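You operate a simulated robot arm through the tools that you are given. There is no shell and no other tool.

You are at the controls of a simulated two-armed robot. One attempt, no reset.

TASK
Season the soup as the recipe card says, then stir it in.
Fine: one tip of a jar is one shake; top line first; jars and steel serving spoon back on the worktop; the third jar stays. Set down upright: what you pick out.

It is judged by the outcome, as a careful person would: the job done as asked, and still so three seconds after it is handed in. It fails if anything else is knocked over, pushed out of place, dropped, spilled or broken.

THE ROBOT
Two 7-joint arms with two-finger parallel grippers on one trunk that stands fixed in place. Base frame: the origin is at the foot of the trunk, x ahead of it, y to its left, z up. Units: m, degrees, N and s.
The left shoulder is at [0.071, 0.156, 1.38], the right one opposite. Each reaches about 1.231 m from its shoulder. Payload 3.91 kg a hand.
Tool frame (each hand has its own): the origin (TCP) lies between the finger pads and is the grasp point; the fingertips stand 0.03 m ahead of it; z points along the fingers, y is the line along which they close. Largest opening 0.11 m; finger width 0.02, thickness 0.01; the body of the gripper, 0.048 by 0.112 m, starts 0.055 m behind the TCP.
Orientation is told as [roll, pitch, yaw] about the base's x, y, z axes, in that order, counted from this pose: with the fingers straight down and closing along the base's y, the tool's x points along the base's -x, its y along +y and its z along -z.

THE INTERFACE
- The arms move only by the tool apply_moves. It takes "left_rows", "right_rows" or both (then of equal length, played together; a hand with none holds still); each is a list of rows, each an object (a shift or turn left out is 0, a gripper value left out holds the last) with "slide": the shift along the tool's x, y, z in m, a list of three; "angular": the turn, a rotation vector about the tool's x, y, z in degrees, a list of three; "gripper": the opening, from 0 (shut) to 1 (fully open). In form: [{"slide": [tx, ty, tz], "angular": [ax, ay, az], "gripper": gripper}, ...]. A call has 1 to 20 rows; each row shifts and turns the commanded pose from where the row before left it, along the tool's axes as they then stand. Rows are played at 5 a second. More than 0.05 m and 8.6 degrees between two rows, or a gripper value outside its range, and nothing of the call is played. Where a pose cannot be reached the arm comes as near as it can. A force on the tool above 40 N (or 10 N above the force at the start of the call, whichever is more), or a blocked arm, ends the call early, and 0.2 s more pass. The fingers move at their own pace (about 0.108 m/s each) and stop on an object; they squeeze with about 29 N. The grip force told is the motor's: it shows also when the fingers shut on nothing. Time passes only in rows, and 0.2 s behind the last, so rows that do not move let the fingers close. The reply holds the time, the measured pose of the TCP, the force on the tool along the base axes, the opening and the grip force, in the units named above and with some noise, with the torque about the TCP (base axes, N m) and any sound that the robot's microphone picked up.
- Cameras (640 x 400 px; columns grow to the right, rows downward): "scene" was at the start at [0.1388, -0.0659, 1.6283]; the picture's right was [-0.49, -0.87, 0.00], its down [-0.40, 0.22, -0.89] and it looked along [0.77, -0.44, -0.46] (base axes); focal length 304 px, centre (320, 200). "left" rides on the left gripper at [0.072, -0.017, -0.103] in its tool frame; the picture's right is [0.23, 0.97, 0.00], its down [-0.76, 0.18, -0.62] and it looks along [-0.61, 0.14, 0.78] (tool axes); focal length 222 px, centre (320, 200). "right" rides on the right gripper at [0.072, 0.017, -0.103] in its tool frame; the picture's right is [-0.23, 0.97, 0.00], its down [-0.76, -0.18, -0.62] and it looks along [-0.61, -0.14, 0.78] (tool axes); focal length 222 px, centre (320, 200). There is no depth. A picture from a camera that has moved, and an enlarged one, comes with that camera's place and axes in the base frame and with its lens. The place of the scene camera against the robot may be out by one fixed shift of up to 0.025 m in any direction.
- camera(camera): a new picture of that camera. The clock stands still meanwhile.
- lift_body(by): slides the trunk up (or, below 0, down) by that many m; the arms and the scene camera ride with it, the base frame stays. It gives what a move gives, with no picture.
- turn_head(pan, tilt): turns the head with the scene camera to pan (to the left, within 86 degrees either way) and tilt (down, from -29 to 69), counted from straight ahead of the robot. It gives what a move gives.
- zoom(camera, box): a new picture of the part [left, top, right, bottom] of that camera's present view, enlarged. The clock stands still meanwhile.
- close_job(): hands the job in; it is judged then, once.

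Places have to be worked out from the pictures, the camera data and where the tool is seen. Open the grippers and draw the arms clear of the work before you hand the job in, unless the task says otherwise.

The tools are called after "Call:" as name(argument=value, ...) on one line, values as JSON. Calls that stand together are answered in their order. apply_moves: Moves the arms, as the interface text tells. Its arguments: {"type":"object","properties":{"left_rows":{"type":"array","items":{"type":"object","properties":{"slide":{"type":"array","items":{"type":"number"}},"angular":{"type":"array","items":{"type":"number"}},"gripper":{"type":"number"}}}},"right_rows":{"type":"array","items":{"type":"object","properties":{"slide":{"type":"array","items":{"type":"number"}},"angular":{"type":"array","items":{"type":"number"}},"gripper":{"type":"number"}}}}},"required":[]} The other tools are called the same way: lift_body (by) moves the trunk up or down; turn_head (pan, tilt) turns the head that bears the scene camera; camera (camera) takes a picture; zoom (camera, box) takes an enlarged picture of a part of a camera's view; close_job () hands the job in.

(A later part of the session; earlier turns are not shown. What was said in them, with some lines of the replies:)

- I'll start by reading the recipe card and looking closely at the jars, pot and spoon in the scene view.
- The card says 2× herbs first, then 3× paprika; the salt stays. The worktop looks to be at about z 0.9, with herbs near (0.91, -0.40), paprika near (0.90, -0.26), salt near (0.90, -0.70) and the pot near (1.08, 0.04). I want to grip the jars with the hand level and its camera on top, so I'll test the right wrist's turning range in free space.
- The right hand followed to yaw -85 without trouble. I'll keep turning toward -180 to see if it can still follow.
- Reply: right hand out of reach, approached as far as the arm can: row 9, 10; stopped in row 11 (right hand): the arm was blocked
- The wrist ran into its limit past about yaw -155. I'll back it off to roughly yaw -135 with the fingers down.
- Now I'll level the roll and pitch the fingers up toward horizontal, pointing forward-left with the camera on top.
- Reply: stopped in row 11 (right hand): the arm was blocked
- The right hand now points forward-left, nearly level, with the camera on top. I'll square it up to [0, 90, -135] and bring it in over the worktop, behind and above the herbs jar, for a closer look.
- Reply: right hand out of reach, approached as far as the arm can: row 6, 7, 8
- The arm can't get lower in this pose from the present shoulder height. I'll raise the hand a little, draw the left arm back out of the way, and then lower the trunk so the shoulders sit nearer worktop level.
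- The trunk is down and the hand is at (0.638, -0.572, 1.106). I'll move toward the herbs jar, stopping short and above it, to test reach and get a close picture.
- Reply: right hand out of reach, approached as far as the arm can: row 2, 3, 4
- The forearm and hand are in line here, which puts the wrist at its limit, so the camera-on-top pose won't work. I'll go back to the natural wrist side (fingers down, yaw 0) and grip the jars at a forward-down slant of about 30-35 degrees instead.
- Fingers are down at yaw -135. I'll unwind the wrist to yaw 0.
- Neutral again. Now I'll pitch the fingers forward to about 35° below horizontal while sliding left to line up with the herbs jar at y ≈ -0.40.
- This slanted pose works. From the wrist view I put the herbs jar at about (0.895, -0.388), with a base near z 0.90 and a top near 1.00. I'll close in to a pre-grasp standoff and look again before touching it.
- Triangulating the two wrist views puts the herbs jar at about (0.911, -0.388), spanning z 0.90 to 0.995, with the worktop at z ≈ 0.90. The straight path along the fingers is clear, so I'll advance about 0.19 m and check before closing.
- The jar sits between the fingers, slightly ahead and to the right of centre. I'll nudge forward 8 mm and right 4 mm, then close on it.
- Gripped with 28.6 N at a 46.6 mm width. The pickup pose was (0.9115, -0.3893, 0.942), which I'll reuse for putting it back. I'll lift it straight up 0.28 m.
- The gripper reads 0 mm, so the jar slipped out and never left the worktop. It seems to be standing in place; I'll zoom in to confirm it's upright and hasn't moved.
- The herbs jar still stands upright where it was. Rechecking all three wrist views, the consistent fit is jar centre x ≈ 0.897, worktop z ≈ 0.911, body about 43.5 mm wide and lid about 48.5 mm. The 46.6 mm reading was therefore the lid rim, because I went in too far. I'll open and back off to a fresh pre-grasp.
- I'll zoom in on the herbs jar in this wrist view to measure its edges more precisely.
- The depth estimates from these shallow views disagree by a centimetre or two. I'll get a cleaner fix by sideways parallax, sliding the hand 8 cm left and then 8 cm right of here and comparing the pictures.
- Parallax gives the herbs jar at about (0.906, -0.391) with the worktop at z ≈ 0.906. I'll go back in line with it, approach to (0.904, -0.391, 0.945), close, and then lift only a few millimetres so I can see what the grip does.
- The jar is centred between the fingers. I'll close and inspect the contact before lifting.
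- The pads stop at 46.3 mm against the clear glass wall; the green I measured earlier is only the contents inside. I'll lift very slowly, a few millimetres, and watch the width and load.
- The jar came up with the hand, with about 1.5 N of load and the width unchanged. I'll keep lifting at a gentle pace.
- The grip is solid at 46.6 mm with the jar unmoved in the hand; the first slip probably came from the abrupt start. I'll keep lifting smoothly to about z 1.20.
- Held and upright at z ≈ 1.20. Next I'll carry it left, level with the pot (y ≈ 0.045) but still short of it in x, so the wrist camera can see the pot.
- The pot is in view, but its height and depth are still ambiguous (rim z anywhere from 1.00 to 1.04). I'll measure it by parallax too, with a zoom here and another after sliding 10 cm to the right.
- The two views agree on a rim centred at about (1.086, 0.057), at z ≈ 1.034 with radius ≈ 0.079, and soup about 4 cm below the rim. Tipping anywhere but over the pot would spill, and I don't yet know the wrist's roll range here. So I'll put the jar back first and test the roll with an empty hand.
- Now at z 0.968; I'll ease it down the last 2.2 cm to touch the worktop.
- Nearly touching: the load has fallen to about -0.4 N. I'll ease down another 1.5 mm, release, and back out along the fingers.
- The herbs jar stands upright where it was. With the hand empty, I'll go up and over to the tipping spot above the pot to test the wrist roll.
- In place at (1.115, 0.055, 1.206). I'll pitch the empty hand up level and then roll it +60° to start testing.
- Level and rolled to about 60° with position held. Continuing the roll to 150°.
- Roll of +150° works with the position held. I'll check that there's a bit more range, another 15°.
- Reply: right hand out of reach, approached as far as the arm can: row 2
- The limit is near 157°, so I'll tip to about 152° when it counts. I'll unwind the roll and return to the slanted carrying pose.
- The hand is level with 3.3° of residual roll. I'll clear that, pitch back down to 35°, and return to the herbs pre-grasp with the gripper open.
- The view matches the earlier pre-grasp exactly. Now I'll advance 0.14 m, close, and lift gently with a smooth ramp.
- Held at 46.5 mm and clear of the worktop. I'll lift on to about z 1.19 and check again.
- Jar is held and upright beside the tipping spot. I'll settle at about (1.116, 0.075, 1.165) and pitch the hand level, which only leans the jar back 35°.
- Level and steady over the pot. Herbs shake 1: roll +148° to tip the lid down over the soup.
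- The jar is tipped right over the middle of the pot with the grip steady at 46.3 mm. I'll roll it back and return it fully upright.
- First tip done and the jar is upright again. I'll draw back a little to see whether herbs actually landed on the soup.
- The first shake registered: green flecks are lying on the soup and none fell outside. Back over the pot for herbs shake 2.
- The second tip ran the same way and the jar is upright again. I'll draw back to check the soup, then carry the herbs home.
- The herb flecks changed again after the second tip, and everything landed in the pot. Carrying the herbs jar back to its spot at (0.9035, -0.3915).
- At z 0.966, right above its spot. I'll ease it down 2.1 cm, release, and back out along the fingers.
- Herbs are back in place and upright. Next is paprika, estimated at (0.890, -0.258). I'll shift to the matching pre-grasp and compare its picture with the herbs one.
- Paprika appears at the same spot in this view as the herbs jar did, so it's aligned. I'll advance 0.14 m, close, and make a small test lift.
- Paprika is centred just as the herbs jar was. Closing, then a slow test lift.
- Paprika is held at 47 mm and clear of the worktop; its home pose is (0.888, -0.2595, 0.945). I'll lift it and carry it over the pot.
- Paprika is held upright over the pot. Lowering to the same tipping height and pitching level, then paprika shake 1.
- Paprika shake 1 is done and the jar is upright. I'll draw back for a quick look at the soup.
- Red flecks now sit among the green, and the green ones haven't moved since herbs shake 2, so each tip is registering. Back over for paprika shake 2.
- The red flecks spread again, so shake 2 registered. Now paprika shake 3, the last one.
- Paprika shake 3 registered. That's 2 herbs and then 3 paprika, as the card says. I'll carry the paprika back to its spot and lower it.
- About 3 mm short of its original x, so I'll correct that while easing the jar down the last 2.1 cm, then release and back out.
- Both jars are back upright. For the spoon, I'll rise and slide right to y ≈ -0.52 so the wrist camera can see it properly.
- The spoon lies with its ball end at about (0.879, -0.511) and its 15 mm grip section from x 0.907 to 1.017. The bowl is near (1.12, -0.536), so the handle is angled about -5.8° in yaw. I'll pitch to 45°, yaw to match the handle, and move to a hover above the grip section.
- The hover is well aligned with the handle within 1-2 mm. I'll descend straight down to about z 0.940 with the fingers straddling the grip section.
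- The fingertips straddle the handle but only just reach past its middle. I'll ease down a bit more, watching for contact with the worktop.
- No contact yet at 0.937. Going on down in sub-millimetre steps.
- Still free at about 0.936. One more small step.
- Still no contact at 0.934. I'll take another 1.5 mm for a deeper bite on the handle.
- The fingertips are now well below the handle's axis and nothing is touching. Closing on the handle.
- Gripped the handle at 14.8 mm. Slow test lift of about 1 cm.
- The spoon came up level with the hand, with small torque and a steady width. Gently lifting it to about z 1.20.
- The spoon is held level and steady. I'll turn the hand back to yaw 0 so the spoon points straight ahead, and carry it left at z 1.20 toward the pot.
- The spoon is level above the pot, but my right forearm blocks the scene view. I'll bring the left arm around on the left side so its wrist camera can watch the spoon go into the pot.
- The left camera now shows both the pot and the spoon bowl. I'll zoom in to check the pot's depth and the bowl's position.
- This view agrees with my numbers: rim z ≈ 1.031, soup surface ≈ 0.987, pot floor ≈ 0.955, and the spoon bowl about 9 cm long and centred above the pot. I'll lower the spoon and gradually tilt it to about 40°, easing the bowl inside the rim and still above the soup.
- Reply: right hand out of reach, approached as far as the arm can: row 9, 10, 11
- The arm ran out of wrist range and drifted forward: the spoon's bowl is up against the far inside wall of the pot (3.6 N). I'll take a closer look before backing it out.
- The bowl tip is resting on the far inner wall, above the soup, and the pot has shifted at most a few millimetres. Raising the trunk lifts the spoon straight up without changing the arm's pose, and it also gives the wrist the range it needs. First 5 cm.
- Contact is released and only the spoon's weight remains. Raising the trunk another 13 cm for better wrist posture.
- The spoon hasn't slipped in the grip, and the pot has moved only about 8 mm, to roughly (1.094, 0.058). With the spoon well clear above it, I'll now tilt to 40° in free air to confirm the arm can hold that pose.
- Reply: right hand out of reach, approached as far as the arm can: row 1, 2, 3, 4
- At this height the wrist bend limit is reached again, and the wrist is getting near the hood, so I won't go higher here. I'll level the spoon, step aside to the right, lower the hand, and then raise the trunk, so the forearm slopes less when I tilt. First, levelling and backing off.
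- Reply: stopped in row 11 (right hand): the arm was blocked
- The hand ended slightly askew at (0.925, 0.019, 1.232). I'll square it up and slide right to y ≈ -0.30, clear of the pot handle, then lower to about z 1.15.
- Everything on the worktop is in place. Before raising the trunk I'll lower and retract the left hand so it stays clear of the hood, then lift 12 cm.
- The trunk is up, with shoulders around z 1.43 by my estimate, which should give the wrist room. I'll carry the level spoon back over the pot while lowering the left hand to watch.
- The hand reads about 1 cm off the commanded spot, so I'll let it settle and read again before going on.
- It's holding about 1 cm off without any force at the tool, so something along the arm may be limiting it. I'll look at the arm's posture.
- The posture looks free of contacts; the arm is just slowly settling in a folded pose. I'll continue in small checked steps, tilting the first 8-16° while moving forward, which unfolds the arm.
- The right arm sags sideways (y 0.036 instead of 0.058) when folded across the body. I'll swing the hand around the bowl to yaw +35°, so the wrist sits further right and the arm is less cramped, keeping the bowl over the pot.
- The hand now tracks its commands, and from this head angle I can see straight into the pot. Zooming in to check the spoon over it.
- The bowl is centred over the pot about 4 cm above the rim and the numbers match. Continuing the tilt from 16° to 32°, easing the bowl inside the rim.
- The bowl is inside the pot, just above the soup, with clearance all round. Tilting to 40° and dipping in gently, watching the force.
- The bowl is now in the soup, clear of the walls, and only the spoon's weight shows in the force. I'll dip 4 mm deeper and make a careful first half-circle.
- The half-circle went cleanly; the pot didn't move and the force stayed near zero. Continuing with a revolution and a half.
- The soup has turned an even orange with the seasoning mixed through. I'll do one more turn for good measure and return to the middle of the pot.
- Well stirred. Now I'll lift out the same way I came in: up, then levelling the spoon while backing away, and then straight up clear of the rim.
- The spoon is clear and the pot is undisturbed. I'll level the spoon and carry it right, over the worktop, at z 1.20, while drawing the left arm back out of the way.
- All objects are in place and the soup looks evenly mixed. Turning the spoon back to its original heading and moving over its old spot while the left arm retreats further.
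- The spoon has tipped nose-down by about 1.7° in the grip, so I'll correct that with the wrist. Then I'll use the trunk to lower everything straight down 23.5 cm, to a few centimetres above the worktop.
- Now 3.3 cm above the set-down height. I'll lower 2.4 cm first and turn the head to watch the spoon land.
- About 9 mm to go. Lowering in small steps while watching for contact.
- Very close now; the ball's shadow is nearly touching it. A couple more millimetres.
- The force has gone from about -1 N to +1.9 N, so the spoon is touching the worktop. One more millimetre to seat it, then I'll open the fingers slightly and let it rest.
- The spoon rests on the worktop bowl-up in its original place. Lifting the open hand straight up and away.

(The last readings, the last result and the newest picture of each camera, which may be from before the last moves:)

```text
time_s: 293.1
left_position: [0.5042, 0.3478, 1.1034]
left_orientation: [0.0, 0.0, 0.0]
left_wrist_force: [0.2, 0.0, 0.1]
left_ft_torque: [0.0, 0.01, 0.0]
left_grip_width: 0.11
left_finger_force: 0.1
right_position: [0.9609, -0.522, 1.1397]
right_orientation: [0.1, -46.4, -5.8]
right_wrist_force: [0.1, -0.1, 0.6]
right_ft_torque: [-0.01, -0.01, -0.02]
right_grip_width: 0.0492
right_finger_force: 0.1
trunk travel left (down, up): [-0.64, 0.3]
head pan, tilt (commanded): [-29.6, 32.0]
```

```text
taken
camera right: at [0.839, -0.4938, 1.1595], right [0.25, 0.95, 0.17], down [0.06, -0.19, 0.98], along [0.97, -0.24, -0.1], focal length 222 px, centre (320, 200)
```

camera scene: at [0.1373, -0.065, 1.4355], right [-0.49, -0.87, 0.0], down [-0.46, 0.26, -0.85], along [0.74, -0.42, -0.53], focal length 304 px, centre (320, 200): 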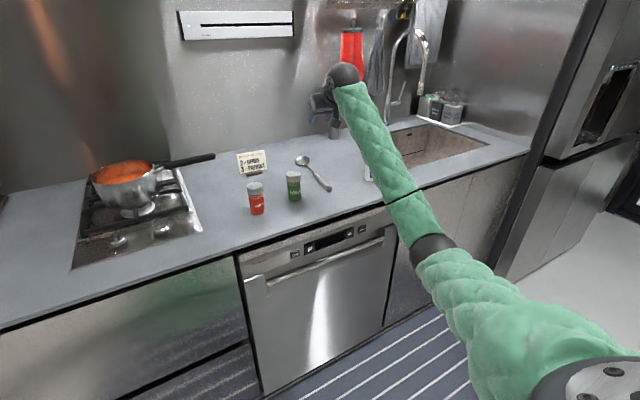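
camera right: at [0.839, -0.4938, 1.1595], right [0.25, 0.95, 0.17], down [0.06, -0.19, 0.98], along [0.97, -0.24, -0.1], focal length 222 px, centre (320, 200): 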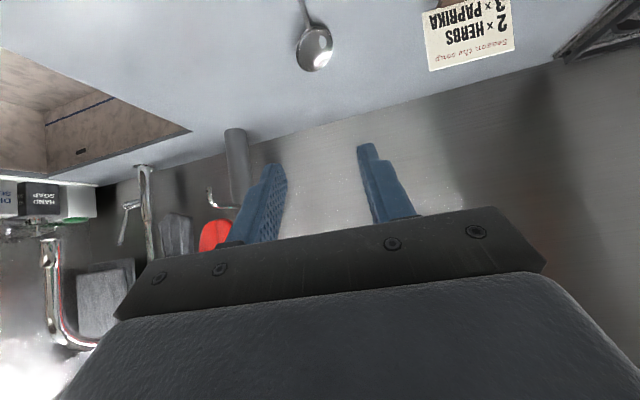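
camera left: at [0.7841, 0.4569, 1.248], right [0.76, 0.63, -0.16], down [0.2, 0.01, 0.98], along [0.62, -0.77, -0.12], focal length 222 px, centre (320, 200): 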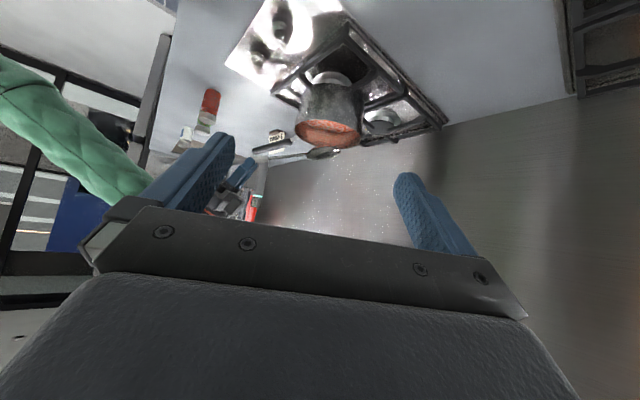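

The spoon, jars and card are all in place. I'll draw the right arm back clear of the worktop with its gripper fully open.

Call:
apply_moves(right_rows=[{"slide": [0.0283, 0, -0.03], "gripper": 1}, {"slide": [0.0283, 0, -0.03]}, {"slide": [0.0283, 0, -0.03]}, {"slide": [0.0283, 0, -0.03]}, {"slide": [0.0283, 0, -0.03]}, {"slide": [0.0283, 0, -0.03]}, {"slide": [0.0283, 0, -0.03]}, {"slide": [0.0283, 0, -0.03]}, {}])

Call:
lift_body(by=0.185)

Call:
turn_head(pan=-29.6, tilt=27.1)

Call:
camera(camera="scene")

Call:
zoom(camera="scene", box=[80, 210, 240, 310])

Call:
zoom(camera="scene", box=[230, 210, 390, 310])

```text
time_s: 295.1
left_position: [0.5058, 0.3476, 1.1043]
left_orientation: [0.0, 0.1, 0.0]
left_wrist_force: [0.2, 0.5, -0.1]
left_ft_torque: [0.01, 0.01, -0.02]
left_grip_width: 0.1103
left_finger_force: 0.1
right_position: [0.634, -0.4893, 1.1419]
right_orientation: [0.1, -46.3, -5.7]
right_wrist_force: [1.0, 0.3, 0.5]
right_ft_torque: [-0.02, -0.03, 0.0]
right_grip_width: 0.1103
right_finger_force: 0.1
trunk travel left (down, up): [-0.64, 0.3]
head pan, tilt (commanded): [-29.6, 32.0]
```

```text
time_s: 297.2
left_position: [0.5045, 0.3477, 1.2885]
left_orientation: [0.1, 0.0, -0.1]
left_wrist_force: [0.4, -0.2, -0.2]
left_ft_torque: [0.0, 0.0, 0.0]
left_grip_width: 0.1102
left_finger_force: 0.0
right_position: [0.6329, -0.4907, 1.3274]
right_orientation: [0.1, -46.5, -5.8]
right_wrist_force: [-0.6, -0.2, 0.5]
right_ft_torque: [0.0, -0.01, 0.02]
right_grip_width: 0.1099
right_finger_force: 0.0
trunk travel left (down, up): [-0.825, 0.115]
head pan, tilt (commanded): [-29.6, 32.0]
```

```text
time_s: 297.8
left_position: [0.5055, 0.3476, 1.2892]
left_orientation: [0.0, 0.0, 0.0]
left_wrist_force: [0.2, 1.0, -0.3]
left_ft_torque: [-0.03, 0.0, 0.0]
left_grip_width: 0.1099
left_finger_force: 0.0
right_position: [0.6342, -0.4895, 1.3272]
right_orientation: [0.1, -46.5, -5.8]
right_wrist_force: [-0.8, 0.3, 0.0]
right_ft_torque: [-0.01, 0.0, -0.05]
right_grip_width: 0.1098
right_finger_force: 0.0
trunk travel left (down, up): [-0.825, 0.115]
head pan, tilt (commanded): [-29.6, 27.1]
```

```text
taken
camera scene: at [0.1387, -0.0656, 1.6283], right [-0.49, -0.87, 0.0], down [-0.4, 0.23, -0.89], along [0.77, -0.44, -0.46], focal length 304 px, centre (320, 200)
```

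scene: 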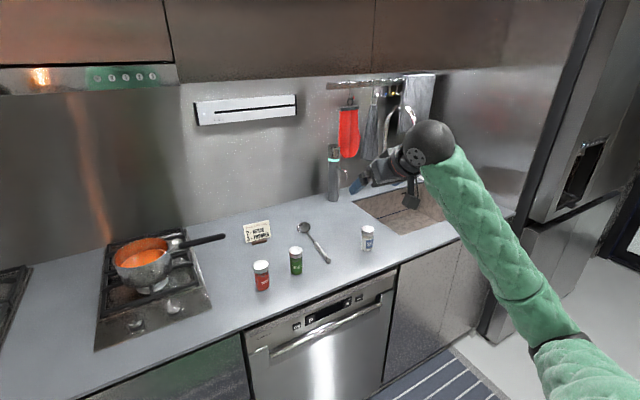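

```text
4.00 times, centred on (160, 260) of scene
camera zoom: at [0.1387, -0.0656, 1.6283], right [-0.49, -0.87, 0.0], down [-0.4, 0.23, -0.89], along [0.77, -0.44, -0.46], focal length 1215 px, centre (960, -40)
```

zoom: 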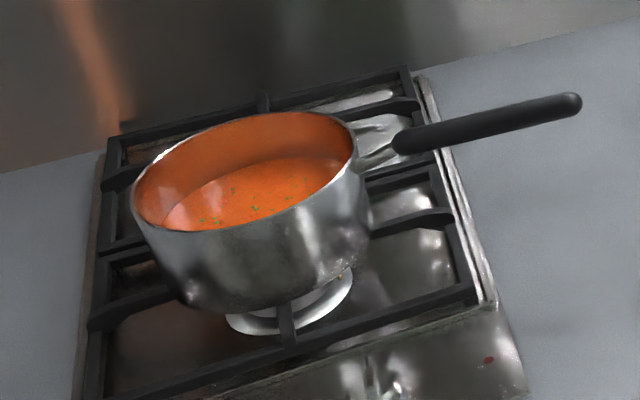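

```text
4.00 times, centred on (310, 260) of scene
camera zoom: at [0.1387, -0.0656, 1.6283], right [-0.49, -0.87, 0.0], down [-0.4, 0.23, -0.89], along [0.77, -0.44, -0.46], focal length 1215 px, centre (360, -40)
```

zoom: 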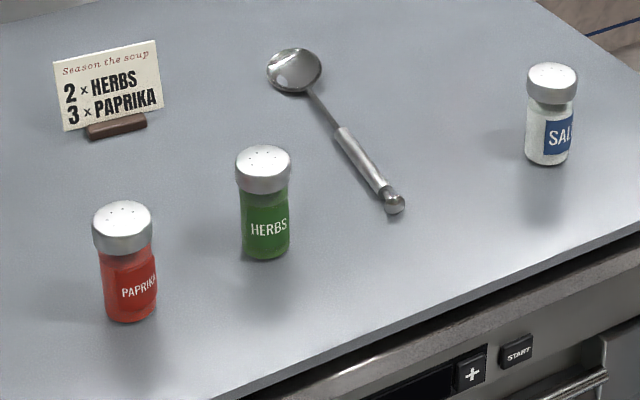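

Compared with the first picture, both jars, the spoon, the card and the salt sit where they began. The pot is within about 5 mm of its start, and the soup is seasoned and evenly mixed. Both grippers are open and clear of the work, so I'm handing the job in.

Call:
close_job()

```text
The job is handed in.
```

The soup is seasoned as the card says: two shakes of herbs first, then three of paprika, and then stirred until it looked even. I checked the soup after each tip: fresh flecks appeared every time and none landed outside the pot.

- **Jars:** herbs and paprika are back in their places, standing upright. The salt was never touched.
- **Spoon:** it lies back on the worktop in its original spot, bowl up.
- **First lift:** the herbs jar slipped out of the gripper on the first try, before it left the worktop. It stayed standing and nothing spilled.
- **Pot:** the spoon nudged it while going in. It ended about 5 mm from where it started, still on its burner.

Both grippers are open and the arms are clear of the work.
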